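You operate a simulated robot arm through the tools that you are given. There is no shell and no other tool.

Carry out the task below with a simulated robot arm. There is one attempt and no reset: what you move stays moved.

## Task
Put things in order on the top of the big counter. At the end: the purple bobbin from the top of the big counter stands where the brown parcel stood; the purple spool from the top of the big counter stands where the purple bobbin stood; the red full spool from the top of the big counter stands on top of the green book; the brown parcel from the top of the big counter is on the white box; whatever was shut is shut again. Leave all else as you found it, and nothing knocked over. Set down upright: parcel.

The check looks at the end state, three seconds after you hand in, the way a careful person would. Anything else that was tipped, shoved, dropped, spilled or broken makes it a failure.

## Robot
A 6-joint arm with a two-finger gripper, fixed in place. Base frame: the origin is at the foot of the arm, x ahead of it, y to its left, z up; the work surface is at about z = 0. Units: cm, rad, N and s.
With the tool pointing down near the work surface it reaches from about 24 to 62 cm from the base axis. Its first joint turns from -1.152 to 1.152 rad. Payload 1.37 kg.
The tool frame sits at the grasp point between the pads (the TCP): z along the fingers, y along the line on which they close. The tips reach 2.2 cm beyond it. The gripper opens to 9.2 cm; its body begins 6.5 cm behind the TCP.
Orientation is that of the tool frame in the base frame, as [roll, pitch, yaw] about the fixed x, y, z axes, in that order (R = Rz(yaw) Ry(pitch) Rx(roll)). With the fingers straight down and closing along the base's y, the tool's x points along the base's -x, its y along +y and its z along -z.

## Interface
- The arm moves only by the tool send_rows. Its argument "increments" is a list of rows, each a list of 3 entries, a list of its own where there are three numbers: the shift along the tool's x, y, z in units of 150 mm (1.0 is 150 mm), then the turn, a rotation vector about the tool's x, y, z in units of 45 degrees (1.0 is 45 degrees), then the closure in counts, from 0 (fully open) to 255 (shut). In form: [[[dx, dy, dz], [rx, ry, rz], grip], ...]. A call has 1 to 20 rows; each row is the pose to reach, as a shift and turn from the pose commanded when the call began, along the tool's axes at that moment. A call with a number of a shift or a turn outside -1 to 1 is refused whole. Rows are played at 5 a second. More than 5 cm and 0.15 rad between two rows, or a gripper value outside its range, and nothing of the call is played. Where a pose cannot be reached the arm comes as near as it can. A force on the tool above 40 N (or 10 N above the force at the start of the call, whichever is more), or a blocked arm, ends the call early, and 0.2 s more pass. Each finger travels about 5.99 cm/s and halts on what it meets, pressing with about 26 N; the grip force reading is that of the motor and also rises with nothing between the fingers. The clock runs only during rows and for 0.2 s after the last one: add rows that repeat a pose to give the fingers time. The reply holds the time, the measured pose of the TCP, the force on the tool along the base axes, the opening and the grip force, in the units named above and with some noise, with the torque about the TCP (base axes, N m) and any sound that the robot's microphone picked up.
- Cameras (640 x 400 px; columns grow to the right, rows downward): "scene" is fixed at [5.16, -45.63, 57.2]; the picture's right is [0.54, -0.84, 0.00], its down [-0.57, -0.36, -0.74] and it looks along [0.62, 0.40, -0.67] (base axes); focal length 271 px, centre (320, 200). "wrist" rides on the gripper at [7.1, 1.9, -10.2] in the tool frame; the picture's right is [-0.26, 0.97, 0.00], its down [-0.75, -0.20, -0.62] and it looks along [-0.60, -0.16, 0.78] (tool axes); focal length 280 px, centre (320, 200).
- capture(camera): a new picture of that camera. No time passes.
- locate(camera, pixels): for up to 12 pixels [column, row] of the newest picture of that camera ("zoom" is the newest enlarged one), the place [x, y, z] in the base frame of the surface seen there, good to about 0.3 cm. No time passes.
- close_up(camera, box): a new picture of the part [left, top, right, bottom] of that camera's present view, enlarged. No time passes.
- hand_in(): hands the job in; it is judged then, once.

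Open the gripper and draw the arm clear of the work before you hand the job in, unless the task says otherwise.

The tools are called after "Call:" by a JSON object that holds its "name" and its "arguments". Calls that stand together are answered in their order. send_rows: Moves the arm, as the interface text tells. Its arguments: {"type":"object","properties":{"increments":{"type":"array","items":{"type":"array"}}},"required":["increments"]} The other tools are called the same way: capture (camera) takes a picture; locate (camera, pixels) gives the place of the surface under pixels of a picture; close_up (camera, box) takes an enlarged picture of a part of a camera's view; hand_in () hands the job in.

At the start:

```text
time_s: 0.0
tool_pos: [41.35, -14.53, 26.94]
orientation: [3.141, 0.001, -3.141]
contact_force: [0.5, -0.5, 0.4]
moment: [-0.02, -0.01, -0.01]
width: 9.19
gripper_force: 0.1
```

scene: 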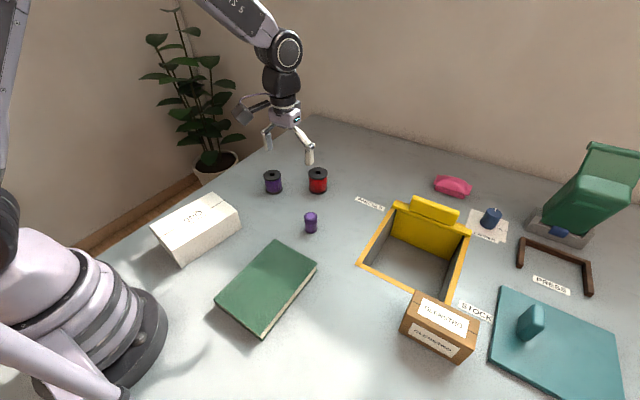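
wrist: 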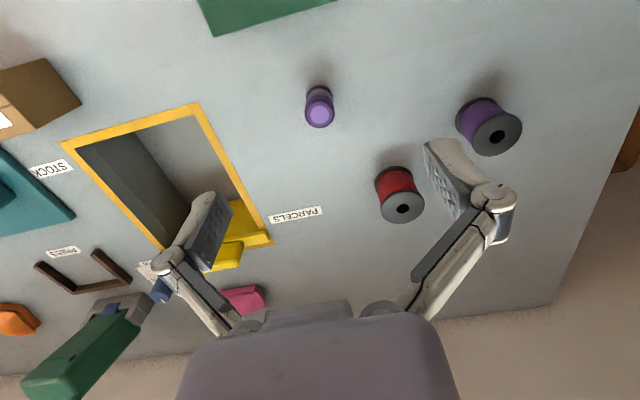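

I'll first take close looks at the objects: the spools near (273,181) and (318,180), bobbin at (311,222), parcel at (440,327), book, white box and the yellow tray.

Call:
{"name": "close_up", "arguments": {"camera": "scene", "box": [140, 140, 340, 265]}}

Call:
{"name": "close_up", "arguments": {"camera": "scene", "box": [340, 160, 640, 400]}}

Call:
{"name": "locate", "arguments": {"camera": "scene", "pixels": [[273, 175], [318, 173], [311, 215], [195, 215], [270, 280], [441, 315], [425, 245], [434, 345], [165, 230], [235, 212], [183, 265], [191, 200]]}}

```text
3.20 times, centred on (240, 202) of scene
```

zoom: 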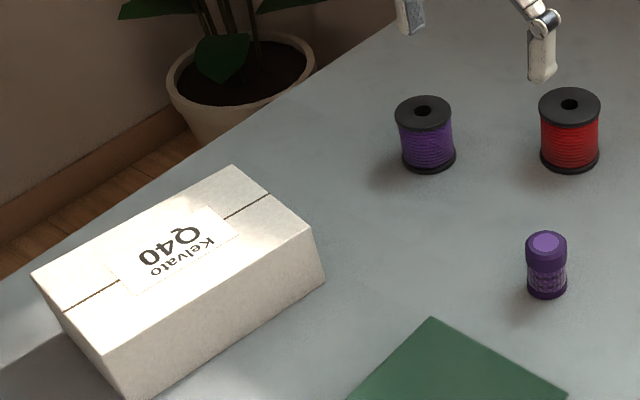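

```text
1.67 times, centred on (490, 280) of scene
```

zoom: 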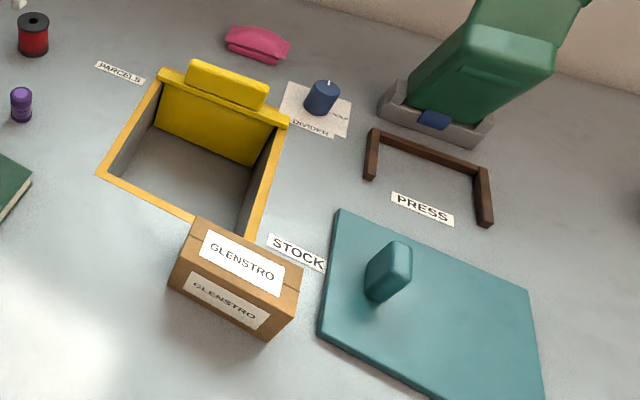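

```text
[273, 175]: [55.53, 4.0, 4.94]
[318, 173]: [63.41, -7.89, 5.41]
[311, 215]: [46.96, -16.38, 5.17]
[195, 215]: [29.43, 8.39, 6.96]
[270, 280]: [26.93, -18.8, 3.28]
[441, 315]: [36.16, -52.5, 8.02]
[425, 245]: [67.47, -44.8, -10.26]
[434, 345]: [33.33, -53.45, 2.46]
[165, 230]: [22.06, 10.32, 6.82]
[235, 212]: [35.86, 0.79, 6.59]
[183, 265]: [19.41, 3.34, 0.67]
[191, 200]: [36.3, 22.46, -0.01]
```

The white box top sits at about z=6.9, spool tops at about z=5, and the yellow frame is a recess. I'll measure the outlines in more detail.

Call:
{"name": "close_up", "arguments": {"camera": "scene", "box": [390, 270, 490, 370]}}

Call:
{"name": "close_up", "arguments": {"camera": "scene", "box": [250, 155, 340, 245]}}

Call:
{"name": "close_up", "arguments": {"camera": "wrist", "box": [280, 60, 540, 240]}}

```text
4.00 times, centred on (440, 320) of scene
```

zoom: 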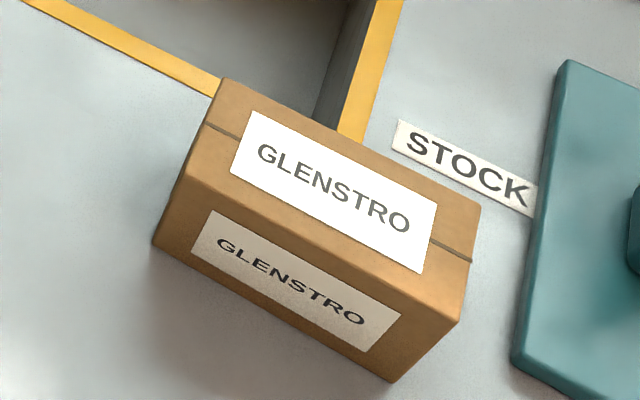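

```text
4.44 times, centred on (295, 200) of scene
```

zoom: 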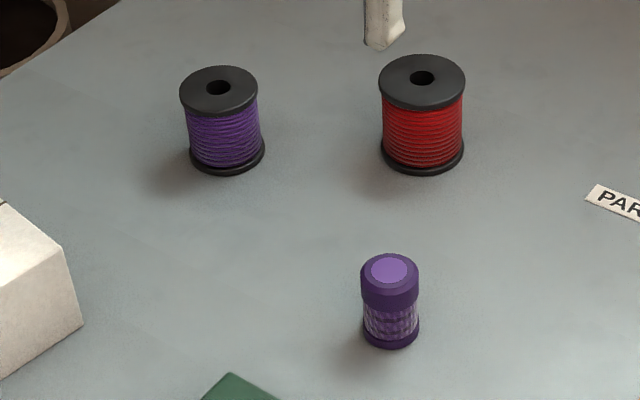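

```text
2.22 times, centred on (410, 150) of wrist
```

zoom: 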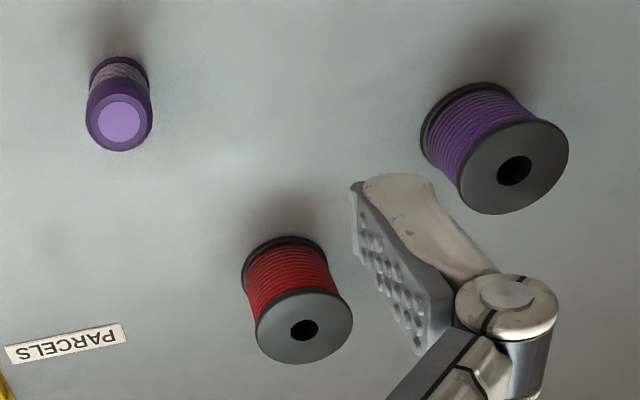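

The parcel (labels on top and front), the two flanged spools and the purple bobbin are clear. I'll measure their rims and corners precisely.

Call:
{"name": "locate", "arguments": {"camera": "scene", "pixels": [[416.5, 292], [478.5, 322.5], [473.5, 348], [408.5, 315.5], [457, 362], [400, 330.5], [440, 319], [430, 335], [478, 330], [445, 307], [455, 350], [404, 318]]}}

Call:
{"name": "locate", "arguments": {"camera": "scene", "pixels": [[264.7, 175.7], [280, 175.2], [272.3, 170.8], [273, 180], [309.3, 173.4], [326.5, 173], [318.2, 168.3], [318, 178.3], [310.5, 215.3], [305.5, 217], [316.3, 217], [310.8, 235]]}}

Call:
{"name": "locate", "arguments": {"camera": "scene", "pixels": [[151.5, 225], [212, 193], [237.5, 212.5], [176, 247], [240, 228], [181, 262], [276, 243], [315, 264.5], [262, 333], [217, 297], [200, 210], [262, 290]]}}

```text
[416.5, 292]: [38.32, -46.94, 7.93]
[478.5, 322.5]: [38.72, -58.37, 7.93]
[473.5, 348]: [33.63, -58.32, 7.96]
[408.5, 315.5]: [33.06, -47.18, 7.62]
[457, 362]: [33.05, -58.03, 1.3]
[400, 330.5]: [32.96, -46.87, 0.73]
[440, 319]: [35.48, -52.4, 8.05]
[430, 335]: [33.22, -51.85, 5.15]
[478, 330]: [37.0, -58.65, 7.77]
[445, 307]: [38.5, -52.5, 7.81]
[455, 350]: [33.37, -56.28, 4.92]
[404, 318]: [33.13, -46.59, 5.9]
```

```text
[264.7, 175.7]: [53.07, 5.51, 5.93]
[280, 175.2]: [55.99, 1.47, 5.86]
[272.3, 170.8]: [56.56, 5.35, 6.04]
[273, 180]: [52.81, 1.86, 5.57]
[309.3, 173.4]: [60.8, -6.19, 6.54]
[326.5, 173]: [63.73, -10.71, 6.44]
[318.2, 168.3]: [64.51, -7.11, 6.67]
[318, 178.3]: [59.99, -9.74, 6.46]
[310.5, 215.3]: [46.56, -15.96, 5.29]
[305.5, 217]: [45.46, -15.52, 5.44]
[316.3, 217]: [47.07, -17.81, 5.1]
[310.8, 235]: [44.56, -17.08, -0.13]
```

```text
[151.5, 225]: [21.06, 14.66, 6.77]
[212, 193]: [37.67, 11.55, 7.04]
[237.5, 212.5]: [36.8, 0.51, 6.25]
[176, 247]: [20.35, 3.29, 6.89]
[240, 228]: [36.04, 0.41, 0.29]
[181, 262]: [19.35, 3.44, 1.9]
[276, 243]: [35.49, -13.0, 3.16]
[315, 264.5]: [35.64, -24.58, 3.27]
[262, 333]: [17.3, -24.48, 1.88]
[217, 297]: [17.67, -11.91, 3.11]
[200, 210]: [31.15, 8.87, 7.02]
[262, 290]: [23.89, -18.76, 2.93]
```

Parcel spans about x 33–39, y −47…−58.6, z 0–8; the red spool is around (62,−8.5), purple spool (54.6,3.5), bobbin (46.3,−16.6). I'll cross-check centres with the wrist view and look at the yellow frame near the parcel.

Call:
{"name": "locate", "arguments": {"camera": "wrist", "pixels": [[383, 206.3], [422.5, 204], [401, 193.5], [402.8, 221.5], [474, 138.8], [519.5, 130], [495.5, 117], [495.5, 154], [319.5, 113.5], [307, 114.9], [332.5, 113.1], [319.5, 124]]}}

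Call:
{"name": "locate", "arguments": {"camera": "scene", "pixels": [[361, 265], [385, 280], [408, 291], [397, 204], [468, 232], [455, 290], [410, 230], [435, 205], [440, 240], [410, 260], [470, 310], [500, 345]]}}

```text
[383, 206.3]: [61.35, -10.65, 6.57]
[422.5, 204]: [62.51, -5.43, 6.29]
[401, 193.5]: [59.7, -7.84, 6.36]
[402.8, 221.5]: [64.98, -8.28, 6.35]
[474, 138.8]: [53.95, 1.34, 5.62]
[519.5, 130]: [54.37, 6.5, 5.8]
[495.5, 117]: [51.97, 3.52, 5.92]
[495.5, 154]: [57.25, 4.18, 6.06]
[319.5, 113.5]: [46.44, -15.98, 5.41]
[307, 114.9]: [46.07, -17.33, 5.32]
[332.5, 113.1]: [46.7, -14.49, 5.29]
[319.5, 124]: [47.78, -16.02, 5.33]
```

```text
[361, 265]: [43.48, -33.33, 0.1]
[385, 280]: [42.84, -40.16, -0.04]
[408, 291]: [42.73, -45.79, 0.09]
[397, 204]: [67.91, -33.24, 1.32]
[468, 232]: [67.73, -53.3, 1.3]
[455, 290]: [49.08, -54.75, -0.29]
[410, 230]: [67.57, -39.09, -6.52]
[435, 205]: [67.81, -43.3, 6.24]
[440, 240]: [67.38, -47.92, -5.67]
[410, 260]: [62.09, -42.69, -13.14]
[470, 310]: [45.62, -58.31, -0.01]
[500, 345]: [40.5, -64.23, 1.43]
```

The wrist view agrees: red spool (62.1,−8.1), purple spool (54.5,3.9), bobbin (46.4,−16.1). I start toward the red spool, with the gripper open at a safe height.

Call:
{"name": "send_rows", "arguments": {"increments": [[[-0.15, 0.07, 0.1], [0, 0, 0], 0], [[-0.3, 0.14, 0.2], [0, 0, 0], 0], [[-0.45, 0.21, 0.3], [0, 0, 0], 0], [[-0.6, 0.28, 0.4], [0, 0, 0], 0], [[-0.75, 0.35, 0.5], [0, 0, 0], 0], [[-0.91, 0.4287, 0.596], [0, 0, 0], 0], [[-0.91, 0.4287, 0.596], [0, 0, 0], 0]]}}

```text
time_s: 1.6
tool_pos: [54.73, -7.88, 17.61]
orientation: [-3.141, -0.001, -3.14]
contact_force: [-0.4, 0.6, -0.7]
moment: [0.02, 0.01, -0.02]
width: 9.22
gripper_force: 0.1
```

The arm tracks to within about 0.4 cm. Next I move above the red spool to check the reach at z≈12.

Call:
{"name": "send_rows", "arguments": {"increments": [[[-0.12, 0, 0.05], [0, 0, 0], 0], [[-0.24, 0, 0.1], [0, 0, 0], 0], [[-0.36, 0, 0.15], [0, 0, 0], 0], [[-0.473, 0, 0.2], [0, 0, 0], 0], [[-0.473, 0, 0.3], [0, 0, 0], 0], [[-0.473, 0, 0.38], [0, 0, 0], 0], [[-0.473, 0, 0.38], [0, 0, 0], 0], [[-0.473, 0, 0.38], [0, 0, 0], 0]]}}

Call:
{"name": "capture", "arguments": {"camera": "wrist"}}

Call:
{"name": "capture", "arguments": {"camera": "scene"}}

```text
time_s: 3.4
tool_pos: [62.14, -8.18, 12.28]
orientation: [-3.14, 0.0, 3.139]
contact_force: [0.9, -1.2, -0.5]
moment: [0.0, 0.01, 0.01]
width: 9.18
gripper_force: 0.0
```

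```text
taken
```

wrist: 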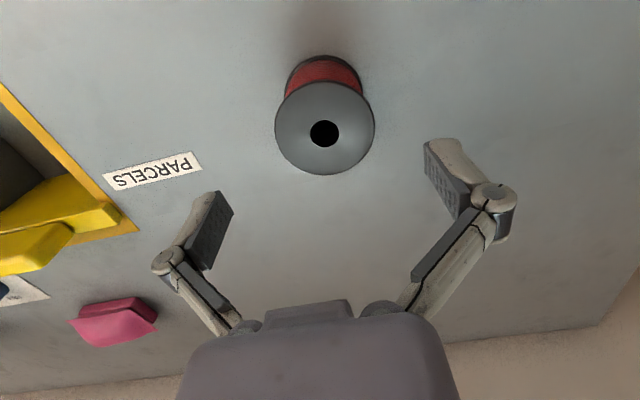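

```text
taken
```

scene: 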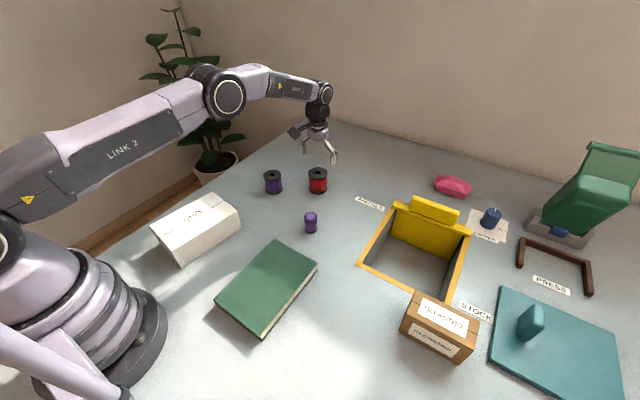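

The reach is fine here. The red spool's flange is centred near (324,130) in the wrist view; I locate its rim to refine the centre.

Call:
{"name": "locate", "arguments": {"camera": "wrist", "pixels": [[278, 128], [372, 128], [324, 86], [324, 171], [290, 100], [358, 100], [290, 158], [358, 158], [320, 65]]}}

```text
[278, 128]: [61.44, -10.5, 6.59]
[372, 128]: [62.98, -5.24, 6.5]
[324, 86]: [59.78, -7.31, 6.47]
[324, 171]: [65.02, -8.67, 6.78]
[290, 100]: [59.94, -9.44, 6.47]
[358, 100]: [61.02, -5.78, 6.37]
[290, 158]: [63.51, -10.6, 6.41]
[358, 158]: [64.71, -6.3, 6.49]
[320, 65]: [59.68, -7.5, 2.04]
```

The red spool centre is about (62.3,−7.95), top z≈6.5. I descend straddling it to TCP z≈3.6 with small steps.

Call:
{"name": "send_rows", "arguments": {"increments": [[[-0.0133, 0.01, 0.1], [0, 0, 0], 0], [[-0.0133, 0.01, 0.2], [0, 0, 0], 0], [[-0.0133, 0.01, 0.3], [0, 0, 0], 0], [[-0.0133, 0.01, 0.4], [0, 0, 0], 0], [[-0.0133, 0.01, 0.48], [0, 0, 0], 0], [[-0.0133, 0.01, 0.54], [0, 0, 0], 0], [[-0.0133, 0.01, 0.58], [0, 0, 0], 0], [[-0.0133, 0.01, 0.58], [0, 0, 0], 0], [[-0.0133, 0.01, 0.58], [0, 0, 0], 0]]}}

Call:
{"name": "capture", "arguments": {"camera": "wrist"}}

Call:
{"name": "close_up", "arguments": {"camera": "scene", "box": [250, 100, 390, 220]}}

```text
time_s: 5.4
tool_pos: [62.21, -8.0, 3.65]
orientation: [-3.141, 0.0, -3.14]
contact_force: [0.0, 0.8, 0.5]
moment: [0.02, -0.01, 0.01]
width: 9.19
gripper_force: 0.1
```

```text
taken
```

wrist: 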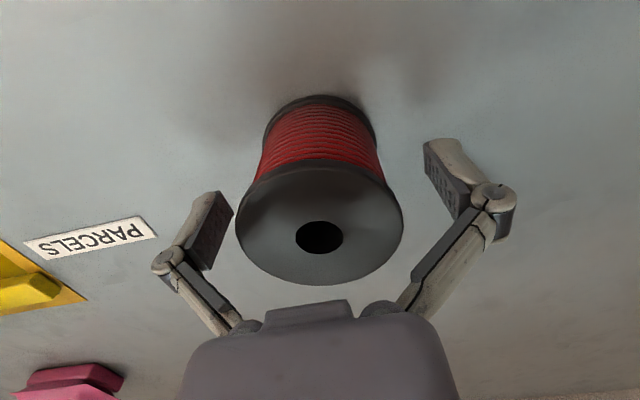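

```text
3.33 times, centred on (320, 160) of scene
```

zoom: 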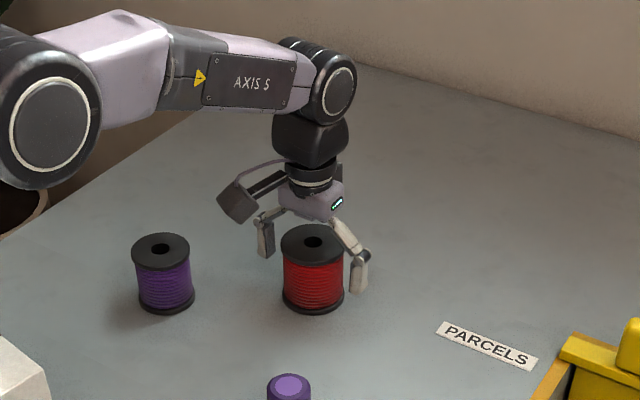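

The spool lies centred between the fingers in both views. I close the gripper.

Call:
{"name": "send_rows", "arguments": {"increments": [[[0, 0, 0], [0, 0, 0], 80], [[0, 0, 0], [0, 0, 0], 140], [[0, 0, 0], [0, 0, 0], 200], [[0, 0, 0], [0, 0, 0], 255], [[0, 0, 0], [0, 0, 0], 255], [[0, 0, 0], [0, 0, 0], 255]]}}

Call:
{"name": "capture", "arguments": {"camera": "wrist"}}

```text
time_s: 6.8
tool_pos: [62.21, -7.78, 3.54]
orientation: [-3.141, 0.0, 3.141]
contact_force: [-0.1, 0.6, 3.2]
moment: [-0.03, 0.08, 0.06]
width: 6.09
gripper_force: 26.6
```

```text
taken
```

wrist: 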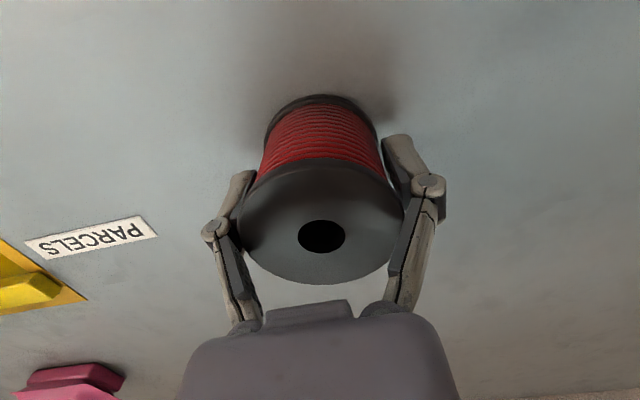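

The fingers hold the spool at 6.1 cm with about 26 N. I lift gently 3 cm and check that it comes along.

Call:
{"name": "send_rows", "arguments": {"increments": [[[0, 0, -0.03], [0, 0, 0], 255], [[0, 0, -0.08], [0, 0, 0], 255], [[0, 0, -0.14], [0, 0, 0], 255], [[0, 0, -0.2], [0, 0, 0], 255], [[0, 0, -0.2], [0, 0, 0], 255], [[0, 0, -0.2], [0, 0, 0], 255]]}}

Call:
{"name": "capture", "arguments": {"camera": "wrist"}}

Call:
{"name": "close_up", "arguments": {"camera": "scene", "box": [250, 100, 390, 220]}}

```text
time_s: 8.2
tool_pos: [62.3, -7.88, 6.63]
orientation: [-3.141, 0.0, 3.141]
contact_force: [-0.6, -0.4, -0.7]
moment: [0.01, -0.01, -0.03]
width: 6.05
gripper_force: 26.4
```

```text
taken
```

wrist: 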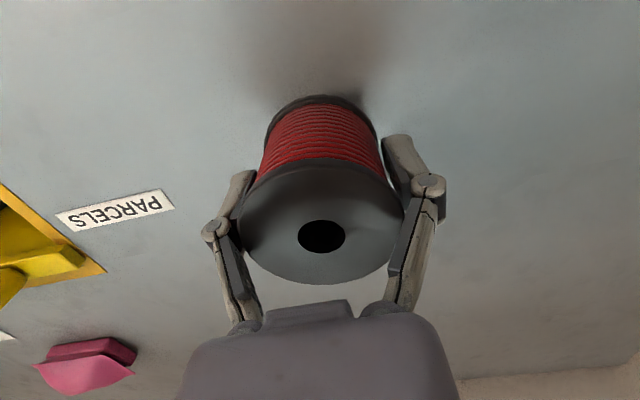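

```text
3.33 times, centred on (320, 160) of scene
```

zoom: 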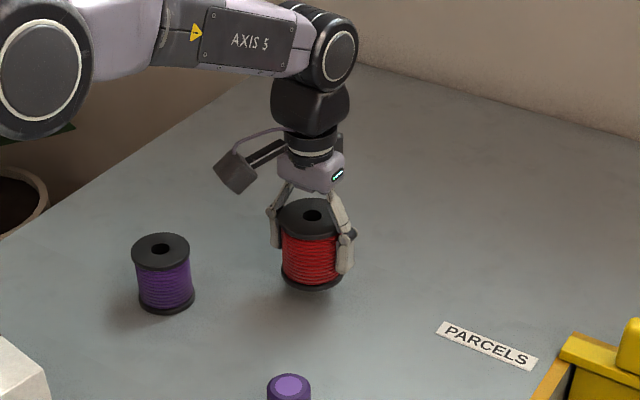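

The spool is held upright. I lift it higher and carry it toward the green book.

Call:
{"name": "send_rows", "arguments": {"increments": [[[0, 0, -0.15], [0, 0, 0], 255], [[0.02, 0, -0.3], [0, 0, 0], 255], [[0.1, -0.02, -0.45], [0, 0, 0], 255], [[0.25, -0.06, -0.6], [0, 0, 0], 255], [[0.42, -0.11, -0.62], [0, 0, 0], 255], [[0.6, -0.16, -0.62], [0, 0, 0], 255], [[0.78, -0.21, -0.62], [0, 0, 0], 255], [[0.9, -0.25, -0.62], [0, 0, 0], 255], [[0.9, -0.25, -0.62], [0, 0, 0], 255]]}}

Call:
{"name": "send_rows", "arguments": {"increments": [[[0.15, -0.045, 0], [0, 0, 0], 255], [[0.33, -0.1, 0], [0, 0, 0], 255], [[0.51, -0.155, 0], [0, 0, 0], 255], [[0.69, -0.21, 0], [0, 0, 0], 255], [[0.84, -0.25, 0], [0, 0, 0], 255], [[0.9, -0.27, 0], [0, 0, 0], 255], [[0.9, -0.27, 0], [0, 0, 0], 255]]}}

Call:
{"name": "send_rows", "arguments": {"increments": [[[0.12, -0.035, 0], [0, 0, 0], 255], [[0.3, -0.09, 0], [0, 0, 0], 255], [[0.45, -0.14, 0], [0, 0, 0], 255], [[0.55, -0.17, 0], [0, 0, 0], 255], [[0.587, -0.183, 0], [0, 0, 0], 255], [[0.587, -0.183, 0], [0, 0, 0], 255], [[0.587, -0.183, 0], [0, 0, 0], 255]]}}

Call:
{"name": "capture", "arguments": {"camera": "scene"}}

Call:
{"name": "capture", "arguments": {"camera": "wrist"}}

```text
time_s: 10.2
tool_pos: [48.82, -11.67, 16.08]
orientation: [3.141, 0.002, -3.138]
contact_force: [0.3, 0.3, -0.8]
moment: [0.01, 0.01, 0.01]
width: 6.05
gripper_force: 25.4
```

```text
time_s: 11.8
tool_pos: [35.22, -15.7, 15.87]
orientation: [3.14, 0.0, -3.139]
contact_force: [-0.4, -0.5, -0.8]
moment: [0.0, 0.0, 0.03]
width: 6.06
gripper_force: 25.7
```

```text
time_s: 13.4
tool_pos: [26.52, -18.36, 15.77]
orientation: [-3.141, 0.001, -3.139]
contact_force: [0.1, -0.3, -1.3]
moment: [-0.03, 0.03, 0.0]
width: 6.05
gripper_force: 26.3
```

```text
taken
```

scene: 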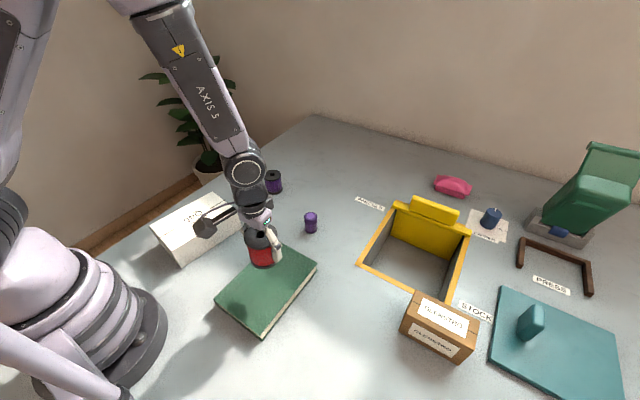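

```text
taken
```

wrist: 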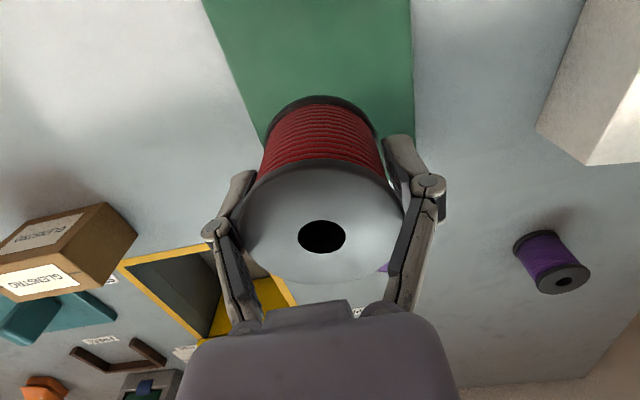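

The spool hangs over the middle of the book. I descend to just above the book top (z≈3.15, so TCP ≈7.1).

Call:
{"name": "send_rows", "arguments": {"increments": [[[0, 0, 0.1], [0, 0, 0], 255], [[0, 0, 0.22], [0, 0, 0], 255], [[0, 0, 0.34], [0, 0, 0], 255], [[0, 0, 0.44], [0, 0, 0], 255], [[0, 0, 0.52], [0, 0, 0], 255], [[0, 0, 0.57], [0, 0, 0], 255], [[0, 0, 0.587], [0, 0, 0], 255], [[0, 0, 0.587], [0, 0, 0], 255]]}}

Call:
{"name": "close_up", "arguments": {"camera": "scene", "box": [200, 220, 340, 340]}}

```text
time_s: 15.2
tool_pos: [26.68, -18.44, 7.04]
orientation: [-3.14, 0.0, -3.141]
contact_force: [0.1, -0.4, -1.0]
moment: [-0.01, -0.03, 0.0]
width: 6.05
gripper_force: 25.7
```

```text
3.33 times, centred on (270, 280) of scene
```

zoom: 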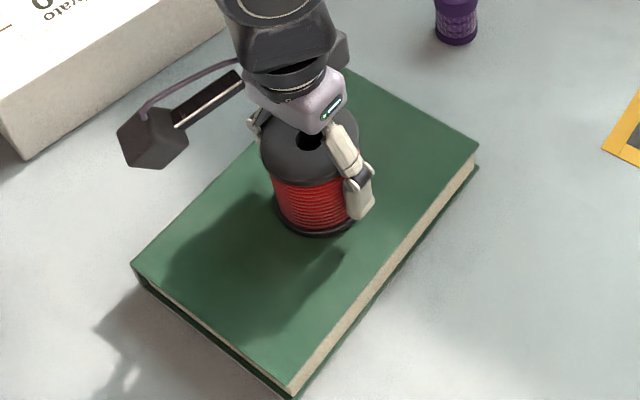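

No contact yet; I lower in 0.15 cm steps to feel the book.

Call:
{"name": "send_rows", "arguments": {"increments": [[[0, 0, 0.01], [0, 0, 0], 255], [[0, 0, 0.02], [0, 0, 0], 255], [[0, 0, 0.02], [0, 0, 0], 255]]}}

```text
time_s: 16.0
tool_pos: [26.6, -18.47, 6.92]
orientation: [-3.141, -0.002, -3.14]
contact_force: [-1.7, 1.1, 10.7]
moment: [0.01, 0.0, 0.03]
width: 6.08
gripper_force: 26.8
```

The spool touches the book (10.7 N up). I open the gripper and back straight up.

Call:
{"name": "send_rows", "arguments": {"increments": [[[0, 0, -0.005], [0, 0, 0], 200], [[0, 0, -0.008], [0, 0, 0], 120], [[0, 0, -0.008], [0, 0, 0], 40], [[0, 0, -0.008], [0, 0, 0], 0], [[0, 0, -0.008], [0, 0, 0], 0], [[0, 0, -0.008], [0, 0, 0], 0]]}}

Call:
{"name": "capture", "arguments": {"camera": "wrist"}}

```text
time_s: 17.4
tool_pos: [26.43, -18.57, 6.85]
orientation: [3.141, 0.0, 3.141]
contact_force: [0.6, -0.6, 0.7]
moment: [0.02, -0.01, -0.02]
width: 9.21
gripper_force: 0.1
```

```text
taken
```

wrist: 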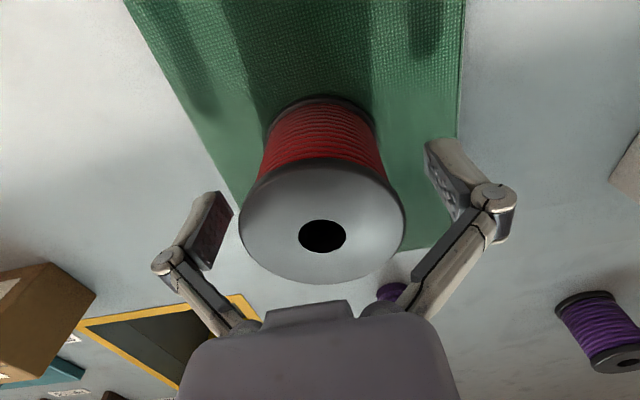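

The red spool stands upright on the book, released. I retreat straight up, then swing toward the parcel while turning the gripper 90° so it closes along base x.

Call:
{"name": "send_rows", "arguments": {"increments": [[[0, 0, -0.06], [0, 0, 0], 0], [[0, 0, -0.16], [0, 0, 0], 0], [[0, 0, -0.32], [0, 0, 0], 0], [[0, 0, -0.5], [0, 0, 0], 0], [[0, 0, -0.7], [0, 0, 0], 0], [[0, 0, -0.88], [0, 0, 0], 0], [[0, 0, -1.0], [0, 0, 0], 0], [[0, 0, -1.0], [0, 0, 0], 0]]}}

Call:
{"name": "send_rows", "arguments": {"increments": [[[-0.08, -0.12, 0], [0, 0, 0.12], 0], [[-0.17, -0.25, 0], [0, 0, 0.26], 0], [[-0.26, -0.38, 0], [0, 0, 0.4], 0], [[-0.35, -0.51, 0], [0, 0, 0.55], 0], [[-0.44, -0.65, 0], [0, 0, 0.7], 0], [[-0.53, -0.79, 0], [0, 0, 0.85], 0], [[-0.633, -0.933, 0], [0, 0, 1.0], 0], [[-0.633, -0.933, 0], [0, 0, 1.0], 0]]}}

Call:
{"name": "send_rows", "arguments": {"increments": [[[-0.11, -0.11, 0], [0, 0, 0.12], 0], [[-0.24, -0.24, 0], [0, 0, 0.26], 0], [[-0.37, -0.37, 0], [0, 0, 0.4], 0], [[-0.5, -0.5, 0], [0, 0, 0.55], 0], [[-0.63, -0.63, 0], [0, 0, 0.7], 0], [[-0.78, -0.78, 0], [0, 0, 0.85], 0], [[-0.919, -0.919, 0], [0, 0, 1.0], 0], [[-0.919, -0.919, 0], [0, 0, 1.0], 0], [[-0.919, -0.919, 0], [0, 0, 1.0], 0]]}}

Call:
{"name": "capture", "arguments": {"camera": "wrist"}}

Call:
{"name": "capture", "arguments": {"camera": "scene"}}

```text
time_s: 19.2
tool_pos: [26.66, -18.71, 21.87]
orientation: [3.141, 0.0, -3.14]
contact_force: [0.5, -0.6, 0.1]
moment: [0.02, 0.0, 0.03]
width: 9.17
gripper_force: 0.1
```

```text
time_s: 21.0
tool_pos: [36.06, -32.57, 21.99]
orientation: [3.142, -0.001, 2.356]
contact_force: [0.6, 0.3, 0.1]
moment: [-0.01, 0.0, -0.03]
width: 9.21
gripper_force: 0.1
```

```text
time_s: 23.0
tool_pos: [35.94, -51.9, 21.82]
orientation: [-3.141, 0.0, 1.572]
contact_force: [-0.1, 0.0, 0.0]
moment: [0.04, 0.0, -0.01]
width: 9.18
gripper_force: 0.1
```

```text
taken
```

wrist: 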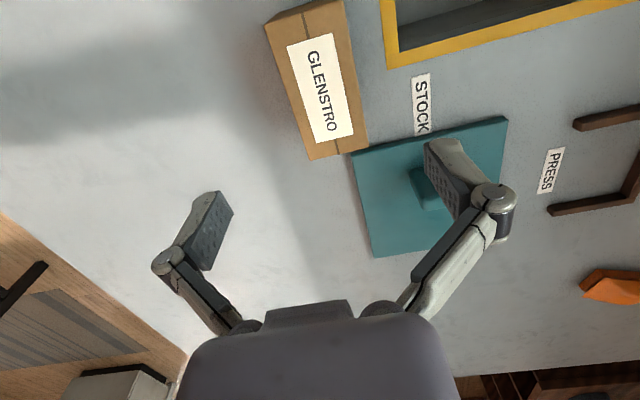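

```text
taken
```

scene: 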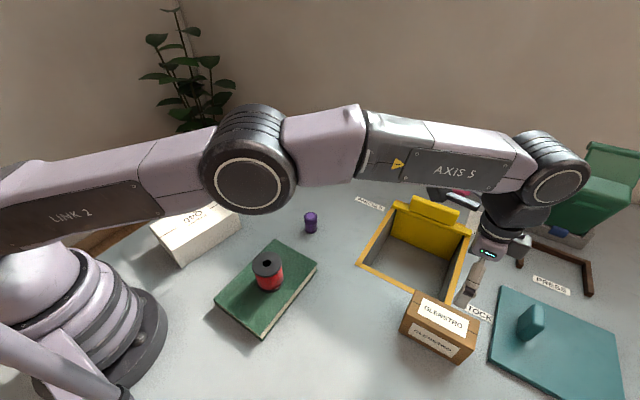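

The red spool stands on the book at scene (268,270). The parcel is below the open gripper; I measure its top from the wrist view.

Call:
{"name": "locate", "arguments": {"camera": "wrist", "pixels": [[311, 157], [365, 146], [290, 95], [275, 45], [345, 40], [356, 95], [330, 75], [307, 155], [278, 15], [337, 5], [268, 30], [340, 152]]}}

Call:
{"name": "close_up", "arguments": {"camera": "wrist", "box": [240, 0, 400, 180]}}

```text
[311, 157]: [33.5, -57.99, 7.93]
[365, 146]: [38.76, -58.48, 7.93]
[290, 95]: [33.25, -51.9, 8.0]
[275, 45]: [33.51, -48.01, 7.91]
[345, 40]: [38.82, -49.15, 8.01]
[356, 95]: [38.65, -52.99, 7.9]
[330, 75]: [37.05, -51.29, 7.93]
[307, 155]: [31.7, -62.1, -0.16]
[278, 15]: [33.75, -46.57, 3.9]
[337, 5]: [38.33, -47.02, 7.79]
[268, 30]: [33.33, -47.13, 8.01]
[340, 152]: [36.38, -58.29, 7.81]
```

```text
2.22 times, centred on (320, 90) of wrist
```

zoom: 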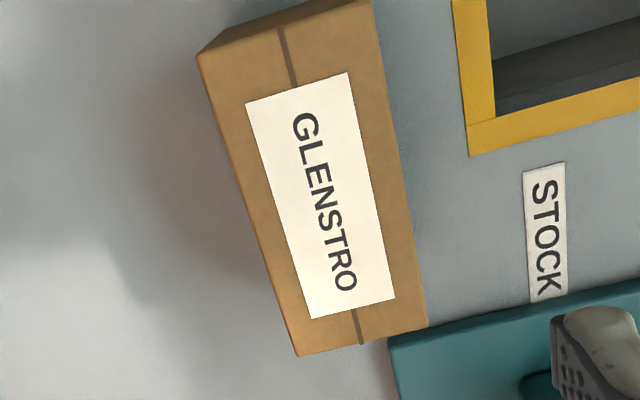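

The parcel centre is about (36.05,−52.75) with 5.7 cm width in x. I descend to z≈13, above the parcel, to check the reach at its centre.

Call:
{"name": "send_rows", "arguments": {"increments": [[[-0.02, 0.003, 0.12], [0, 0, 0], 0], [[-0.04, 0.003, 0.26], [0, 0, 0], 0], [[-0.05, 0.003, 0.4], [0, 0, 0], 0], [[-0.05, 0.003, 0.52], [0, 0, 0], 0], [[-0.05, 0.003, 0.59], [0, 0, 0], 0], [[-0.05, 0.003, 0.59], [0, 0, 0], 0], [[-0.05, 0.003, 0.59], [0, 0, 0], 0]]}}

Call:
{"name": "capture", "arguments": {"camera": "wrist"}}

```text
time_s: 24.6
tool_pos: [36.19, -52.67, 12.83]
orientation: [-3.142, -0.001, 1.571]
contact_force: [0.2, 0.4, 0.5]
moment: [-0.01, 0.02, -0.03]
width: 9.19
gripper_force: 0.0
```

```text
taken
```

wrist: 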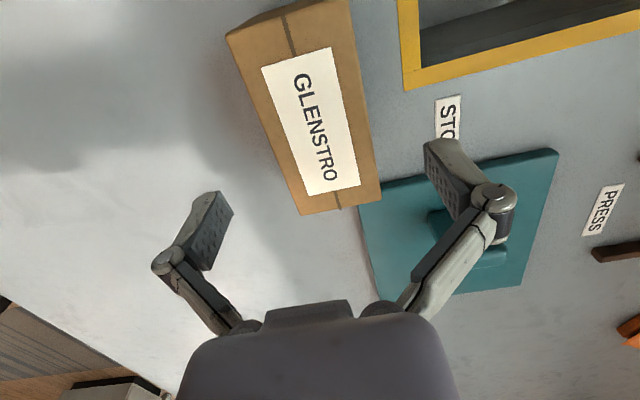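

Reached. I keep descending with the parcel between the fingers, first to z≈9.

Call:
{"name": "send_rows", "arguments": {"increments": [[[0, 0, 0.08], [0, 0, 0], 0], [[0, 0, 0.16], [0, 0, 0], 0], [[0, 0, 0.23], [0, 0, 0], 0], [[0, 0, 0.27], [0, 0, 0], 0], [[0, 0, 0.27], [0, 0, 0], 0], [[0, 0, 0.27], [0, 0, 0], 0]]}}

Call:
{"name": "close_up", "arguments": {"camera": "scene", "box": [380, 220, 540, 380]}}

Call:
{"name": "capture", "arguments": {"camera": "wrist"}}

```text
time_s: 26.0
tool_pos: [36.15, -52.66, 8.91]
orientation: [-3.141, 0.001, 1.573]
contact_force: [-1.1, -0.2, -0.3]
moment: [0.05, -0.02, 0.02]
width: 9.18
gripper_force: 0.1
```

```text
2.50 times, centred on (460, 300) of scene
```

zoom: 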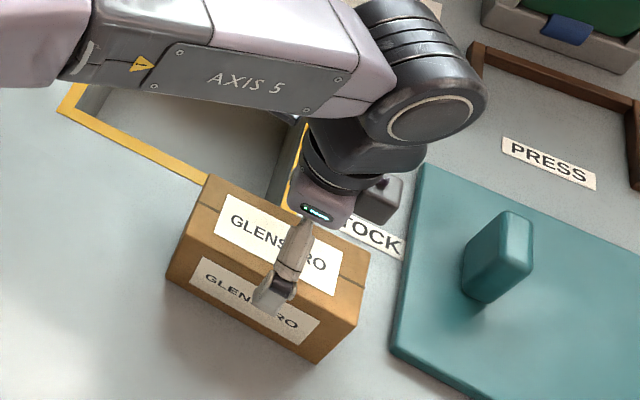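

```text
taken
```

wrist: 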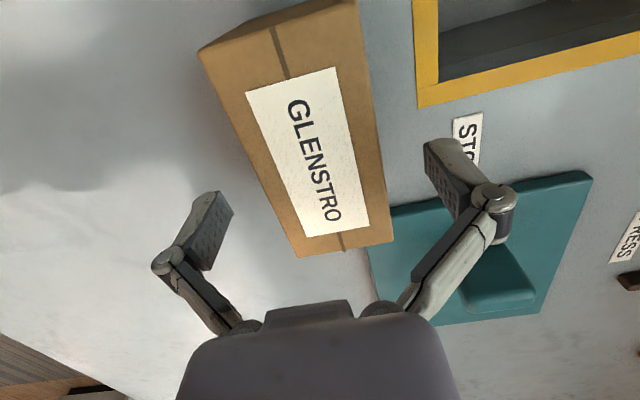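

The parcel is centred between the fingers (edges ≈275 and 378 px around TCP px 320 at row 190). I descend to z≈5.5.

Call:
{"name": "send_rows", "arguments": {"increments": [[[0, 0, 0.06], [0, 0, 0], 0], [[0, 0, 0.12], [0, 0, 0], 0], [[0, 0, 0.18], [0, 0, 0], 0], [[0, 0, 0.22], [0, 0, 0], 0], [[0, 0, 0.233], [0, 0, 0], 0], [[0, 0, 0.233], [0, 0, 0], 0], [[0, 0, 0.233], [0, 0, 0], 0]]}}

Call:
{"name": "capture", "arguments": {"camera": "wrist"}}

```text
time_s: 27.6
tool_pos: [35.98, -52.53, 5.51]
orientation: [-3.141, 0.0, 1.57]
contact_force: [-0.3, 0.6, -0.3]
moment: [0.01, 0.01, 0.03]
width: 9.21
gripper_force: 0.2
```

```text
taken
```

wrist: 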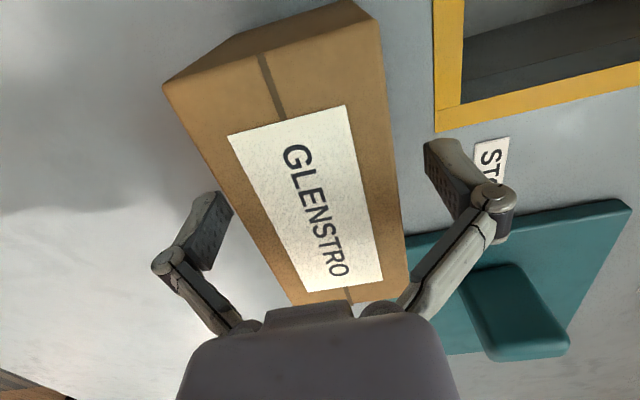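

The fingers flank the parcel clear of it. I close.

Call:
{"name": "send_rows", "arguments": {"increments": [[[0, 0, 0], [0, 0, 0], 80], [[0, 0, 0], [0, 0, 0], 140], [[0, 0, 0], [0, 0, 0], 200], [[0, 0, 0], [0, 0, 0], 255], [[0, 0, 0], [0, 0, 0], 255], [[0, 0, 0], [0, 0, 0], 255]]}}

Call:
{"name": "capture", "arguments": {"camera": "wrist"}}

```text
time_s: 29.0
tool_pos: [35.97, -52.41, 5.64]
orientation: [3.142, -0.002, 1.571]
contact_force: [-0.4, 1.3, 3.4]
moment: [0.04, -0.01, 0.02]
width: 5.92
gripper_force: 25.9
```

```text
taken
```

wrist: 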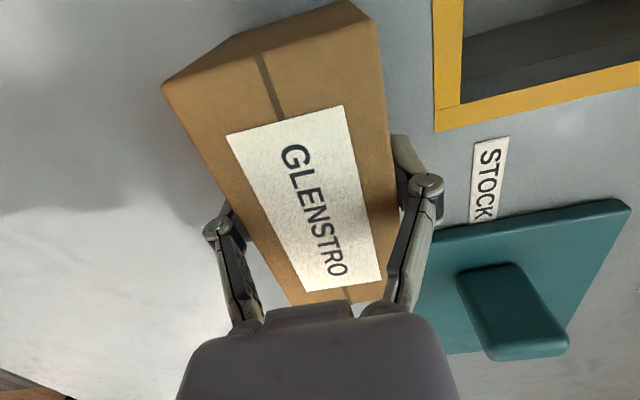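

The grip holds at 5.9 cm with 26 N. I lift 2–3 cm slowly and check for sag.

Call:
{"name": "send_rows", "arguments": {"increments": [[[0, 0, -0.02], [0, 0, 0], 255], [[0, 0, -0.06], [0, 0, 0], 255], [[0, 0, -0.11], [0, 0, 0], 255], [[0, 0, -0.17], [0, 0, 0], 255], [[0, 0, -0.17], [0, 0, 0], 255], [[0, 0, -0.17], [0, 0, 0], 255]]}}

Call:
{"name": "close_up", "arguments": {"camera": "scene", "box": [380, 220, 540, 380]}}

Call:
{"name": "capture", "arguments": {"camera": "wrist"}}

```text
time_s: 30.4
tool_pos: [36.05, -52.49, 7.99]
orientation: [3.141, -0.002, 1.57]
contact_force: [0.7, -0.2, -0.6]
moment: [0.02, 0.01, 0.03]
width: 5.94
gripper_force: 25.6
```

```text
2.50 times, centred on (460, 300) of scene
```

zoom: 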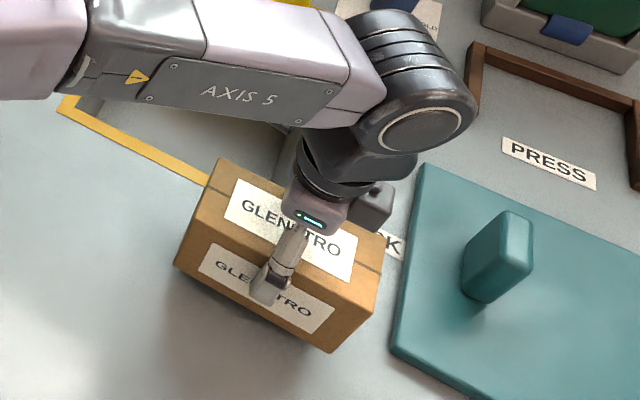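

```text
taken
```

wrist: 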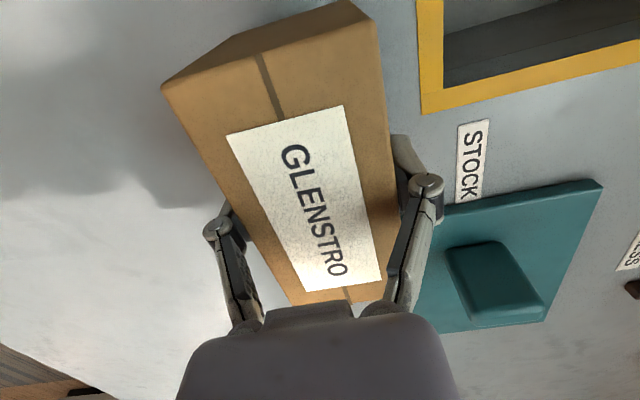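

The parcel is level and light in the grip. I lift to z≈22 and swing it back toward the white box, turning it to line up with the box.

Call:
{"name": "send_rows", "arguments": {"increments": [[[0, 0, -0.08], [0, 0, 0], 255], [[0, 0, -0.22], [0, 0, 0], 255], [[0, 0, -0.38], [0, 0, 0], 255], [[0, 0, -0.54], [0, 0, 0], 255], [[0, 0, -0.7], [0, 0, 0], 255], [[0, 0, -0.84], [0, 0, 0], 255], [[0, 0, -0.933], [0, 0, 0], 255], [[0, 0, -0.933], [0, 0, 0], 255]]}}

Call:
{"name": "send_rows", "arguments": {"increments": [[[0.08, 0, 0], [0, 0, -0.08], 255], [[0.22, 0, 0], [0, 0, -0.2], 255], [[0.37, 0, 0], [0, 0, -0.34], 255], [[0.52, 0, 0], [0, 0, -0.48], 255], [[0.67, 0, 0], [0, 0, -0.61], 255], [[0.82, 0, 0], [0, 0, -0.74], 255], [[0.93, 0, 0], [0, 0, -0.82], 255], [[0.967, 0, 0], [0, 0, -0.85], 255], [[0.967, 0, 0], [0, 0, -0.85], 255]]}}

Call:
{"name": "send_rows", "arguments": {"increments": [[[0.08, 0.05, 0], [0, 0, -0.09], 255], [[0.21, 0.13, 0], [0, 0, -0.22], 255], [[0.35, 0.21, 0], [0, 0, -0.36], 255], [[0.5, 0.3, 0], [0, 0, -0.5], 255], [[0.65, 0.39, 0], [0, 0, -0.64], 255], [[0.78, 0.47, 0], [0, 0, -0.77], 255], [[0.88, 0.53, 0], [0, 0, -0.87], 255], [[0.92, 0.5557, 0], [0, 0, -0.914], 255], [[0.92, 0.5557, 0], [0, 0, -0.914], 255]]}}

Call:
{"name": "capture", "arguments": {"camera": "scene"}}

Call:
{"name": "capture", "arguments": {"camera": "wrist"}}

```text
time_s: 32.2
tool_pos: [35.99, -52.5, 21.98]
orientation: [-3.141, -0.001, 1.569]
contact_force: [0.1, -0.7, -1.5]
moment: [0.01, 0.0, 0.03]
width: 5.95
gripper_force: 26.3
```

```text
time_s: 34.2
tool_pos: [36.29, -38.25, 22.06]
orientation: [-3.142, 0.001, 2.241]
contact_force: [-0.5, 0.0, -1.2]
moment: [-0.01, -0.01, 0.01]
width: 5.94
gripper_force: 25.8
```

```text
time_s: 36.2
tool_pos: [34.15, -22.17, 22.22]
orientation: [3.141, 0.0, 2.96]
contact_force: [-0.4, -0.5, -0.9]
moment: [-0.02, 0.01, 0.01]
width: 5.96
gripper_force: 25.7
```

```text
taken
```

scene: 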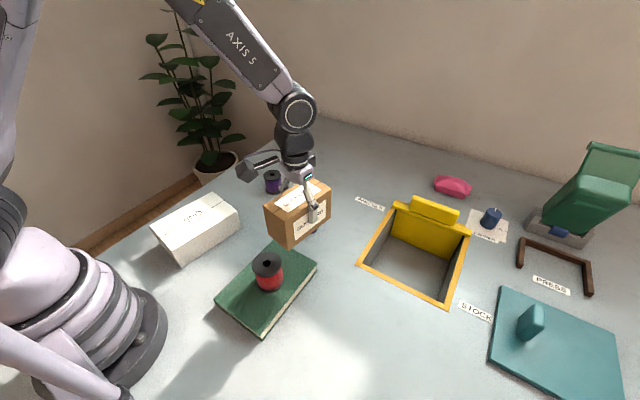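

```text
taken
```

wrist: 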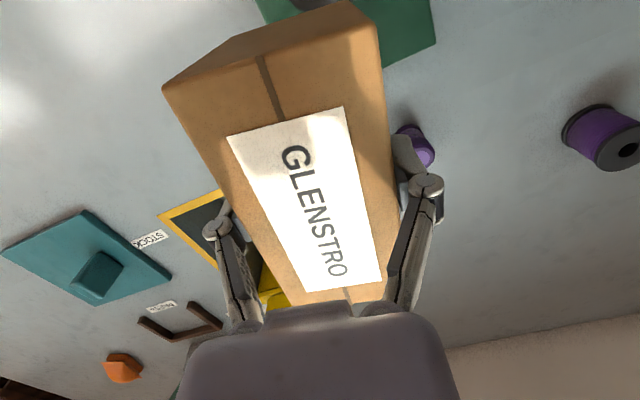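

The parcel is carried level and the parcel spot is empty. I re-measure the white box top corners, then continue.

Call:
{"name": "locate", "arguments": {"camera": "scene", "pixels": [[153, 226], [212, 194.5], [237, 212], [178, 246], [195, 218], [180, 212], [225, 203], [165, 237], [208, 228]]}}

Call:
{"name": "send_rows", "arguments": {"increments": [[[0.03, 0.08, 0], [0, 0, 0], 255], [[0.08, 0.22, 0], [0, 0, 0], 255], [[0.14, 0.38, 0], [0, 0, 0], 255], [[0.2, 0.54, 0], [0, 0, 0], 255], [[0.26, 0.7, 0], [0, 0, 0], 255], [[0.31, 0.84, 0], [0, 0, 0], 255], [[0.348, 0.944, 0], [0, 0, 0], 255], [[0.348, 0.944, 0], [0, 0, 0], 255]]}}

```text
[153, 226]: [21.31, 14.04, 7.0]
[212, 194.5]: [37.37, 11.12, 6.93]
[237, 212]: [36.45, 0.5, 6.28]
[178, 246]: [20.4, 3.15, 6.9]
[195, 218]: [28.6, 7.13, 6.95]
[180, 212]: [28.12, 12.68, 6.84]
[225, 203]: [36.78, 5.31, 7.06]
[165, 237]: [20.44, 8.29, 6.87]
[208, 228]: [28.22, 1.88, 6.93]
```

```text
time_s: 38.0
tool_pos: [31.63, -7.31, 22.08]
orientation: [3.141, 0.0, 2.955]
contact_force: [-0.2, 0.2, -0.7]
moment: [-0.01, -0.01, 0.01]
width: 5.94
gripper_force: 25.7
```

The white box centre is about (28.8,7.2), top z≈6.95. I move over it.

Call:
{"name": "send_rows", "arguments": {"increments": [[[0.03, 0.08, 0], [0, 0, 0], 255], [[0.08, 0.22, 0], [0, 0, 0], 255], [[0.14, 0.38, 0], [0, 0, 0], 255], [[0.2, 0.54, 0], [0, 0, 0], 255], [[0.26, 0.7, 0], [0, 0, 0], 255], [[0.32, 0.84, 0], [0, 0, 0], 255], [[0.356, 0.9235, 0], [0, 0, 0], 255], [[0.356, 0.9235, 0], [0, 0, 0], 255], [[0.356, 0.9235, 0], [0, 0, 0], 255]]}}

Call:
{"name": "capture", "arguments": {"camera": "scene"}}

Call:
{"name": "capture", "arguments": {"camera": "wrist"}}

```text
time_s: 40.0
tool_pos: [28.89, 7.34, 22.02]
orientation: [-3.142, 0.0, 2.958]
contact_force: [0.2, 0.0, -0.8]
moment: [0.0, 0.0, -0.02]
width: 5.94
gripper_force: 26.1
```

```text
taken
```

scene: 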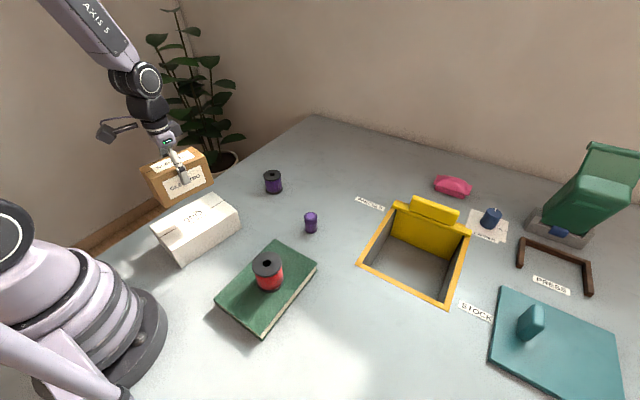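

```text
taken
```

wrist: 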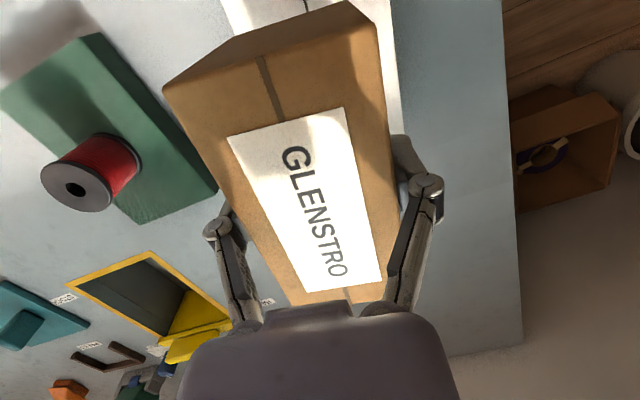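

The parcel hangs over the white box, parallel to it. I descend to about 0.5 cm above the top.

Call:
{"name": "send_rows", "arguments": {"increments": [[[0, 0, 0.08], [0, 0, 0], 255], [[0, 0, 0.2], [0, 0, 0], 255], [[0, 0, 0.32], [0, 0, 0], 255], [[0, 0, 0.43], [0, 0, 0], 255], [[0, 0, 0.52], [0, 0, 0], 255], [[0, 0, 0.58], [0, 0, 0], 255], [[0, 0, 0.61], [0, 0, 0], 255], [[0, 0, 0.61], [0, 0, 0], 255]]}}

Call:
{"name": "close_up", "arguments": {"camera": "scene", "box": [110, 130, 270, 280]}}

```text
time_s: 41.8
tool_pos: [28.86, 7.09, 12.73]
orientation: [-3.141, 0.001, 2.956]
contact_force: [-0.3, 0.6, -0.6]
moment: [0.03, 0.0, -0.03]
width: 5.96
gripper_force: 26.1
```

```text
2.67 times, centred on (190, 205) of scene
```

zoom: 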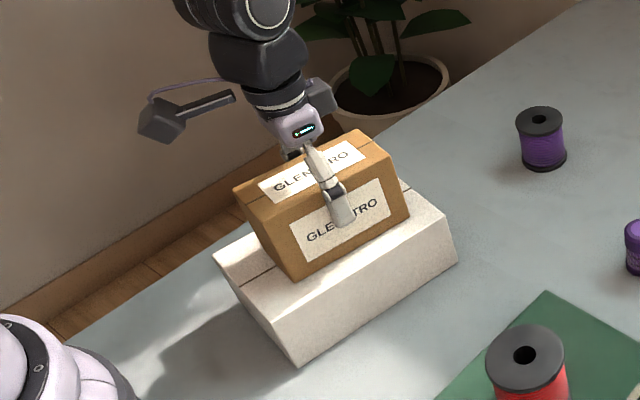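

The parcel sits just above the box and within its outline. I lower in small steps until contact.

Call:
{"name": "send_rows", "arguments": {"increments": [[[0, 0, 0.01], [0, 0, 0], 255], [[0, 0, 0.02], [0, 0, 0], 255], [[0, 0, 0.026], [0, 0, 0], 255], [[0, 0, 0.026], [0, 0, 0], 255]]}}

```text
time_s: 42.8
tool_pos: [28.87, 7.27, 12.43]
orientation: [3.141, 0.001, 2.955]
contact_force: [-0.1, -6.9, 19.6]
moment: [-0.21, 0.03, -0.04]
width: 5.96
gripper_force: 25.7
```

Contact at 19.6 N; I relax a little upward and then open the fingers.

Call:
{"name": "send_rows", "arguments": {"increments": [[[0, 0, -0.006], [0, 0, 0], 255], [[0, 0, -0.009], [0, 0, 0], 255], [[0, 0, -0.009], [0, 0, 0], 255]]}}

```text
time_s: 43.6
tool_pos: [28.88, 7.24, 12.6]
orientation: [3.141, 0.0, 2.956]
contact_force: [0.0, 0.8, -0.7]
moment: [-0.01, -0.01, 0.0]
width: 5.92
gripper_force: 26.3
```

Force dropped to zero, so I lower 0.07 cm again and release.

Call:
{"name": "send_rows", "arguments": {"increments": [[[0, 0, 0.005], [0, 0, 0], 255], [[0, 0, 0.005], [0, 0, 0], 255], [[0, 0, 0.005], [0, 0, 0], 180], [[0, 0, 0.005], [0, 0, 0], 100], [[0, 0, 0.005], [0, 0, 0], 30], [[0, 0, 0.005], [0, 0, 0], 0], [[0, 0, 0.005], [0, 0, 0], 0], [[0, 0, 0.005], [0, 0, 0], 0]]}}

Call:
{"name": "capture", "arguments": {"camera": "wrist"}}

Call:
{"name": "close_up", "arguments": {"camera": "scene", "box": [110, 130, 270, 280]}}

```text
time_s: 45.4
tool_pos: [28.84, 7.17, 12.55]
orientation: [-3.141, 0.0, 2.956]
contact_force: [0.1, -0.1, 0.2]
moment: [0.02, -0.04, 0.02]
width: 9.22
gripper_force: 0.1
```

```text
taken
```

wrist: 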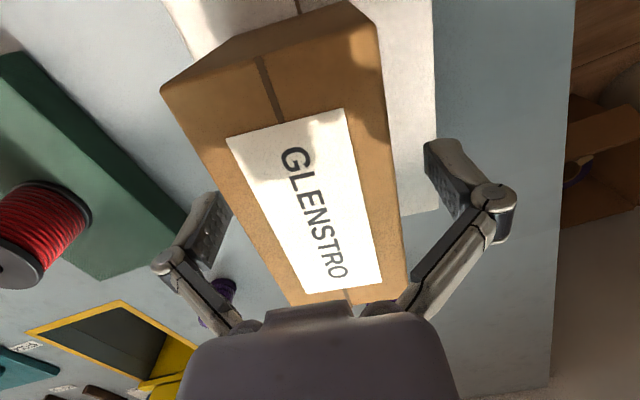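

```text
2.67 times, centred on (190, 205) of scene
```

zoom: 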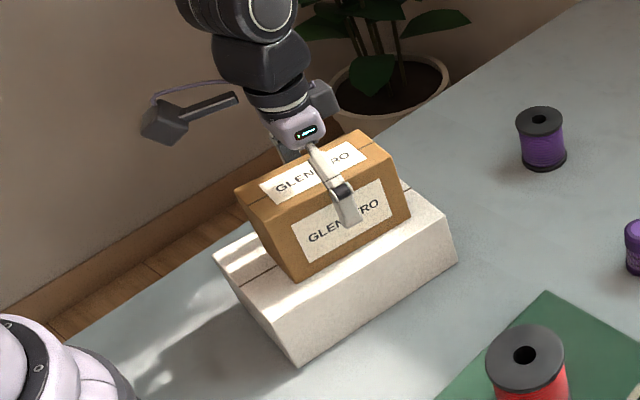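

The parcel rests upright on the white box. I rise straight up clear of it, then head to the bobbin.

Call:
{"name": "send_rows", "arguments": {"increments": [[[0, 0, -0.06], [0, 0, 0], 0], [[0, 0, -0.16], [0, 0, 0], 0], [[0, 0, -0.3], [0, 0, 0], 0], [[0, 0, -0.46], [0, 0, 0], 0], [[0, 0, -0.62], [0, 0, 0], 0], [[0, 0, -0.76], [0, 0, 0], 0], [[0, 0, -0.76], [0, 0, 0], 0]]}}

Call:
{"name": "send_rows", "arguments": {"increments": [[[-0.08, -0.07, 0], [0, 0, 0], 0], [[-0.2, -0.18, 0], [0, 0, -0.05], 0], [[-0.34, -0.31, 0], [0, 0, -0.11], 0], [[-0.48, -0.44, 0], [0, 0, -0.17], 0], [[-0.62, -0.56, 0], [0, 0, -0.22], 0], [[-0.72, -0.655, 0], [0, 0, -0.236], 0], [[-0.72, -0.655, 0], [0, 0, -0.236], 0]]}}

Call:
{"name": "capture", "arguments": {"camera": "scene"}}

Call:
{"name": "capture", "arguments": {"camera": "wrist"}}

```text
time_s: 47.0
tool_pos: [28.55, 7.33, 24.27]
orientation: [-3.141, 0.001, 2.956]
contact_force: [-0.6, 0.5, -0.4]
moment: [-0.01, -0.01, -0.03]
width: 9.19
gripper_force: 0.1
```

```text
time_s: 48.6
tool_pos: [37.78, -4.42, 24.13]
orientation: [-3.141, 0.001, -3.14]
contact_force: [0.1, 0.6, -0.4]
moment: [0.02, -0.02, 0.0]
width: 9.2
gripper_force: 0.0
```

```text
taken
```

scene: 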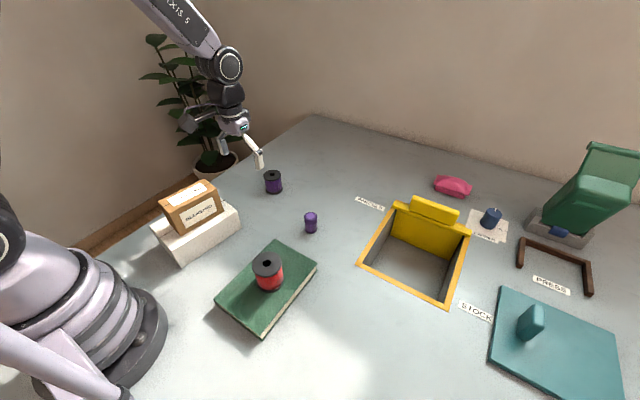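

```text
taken
```

wrist: 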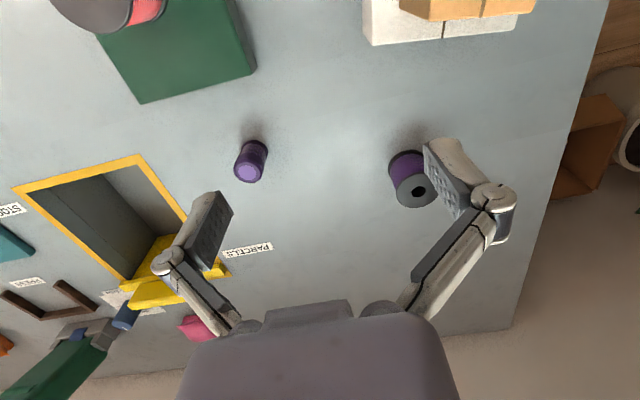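

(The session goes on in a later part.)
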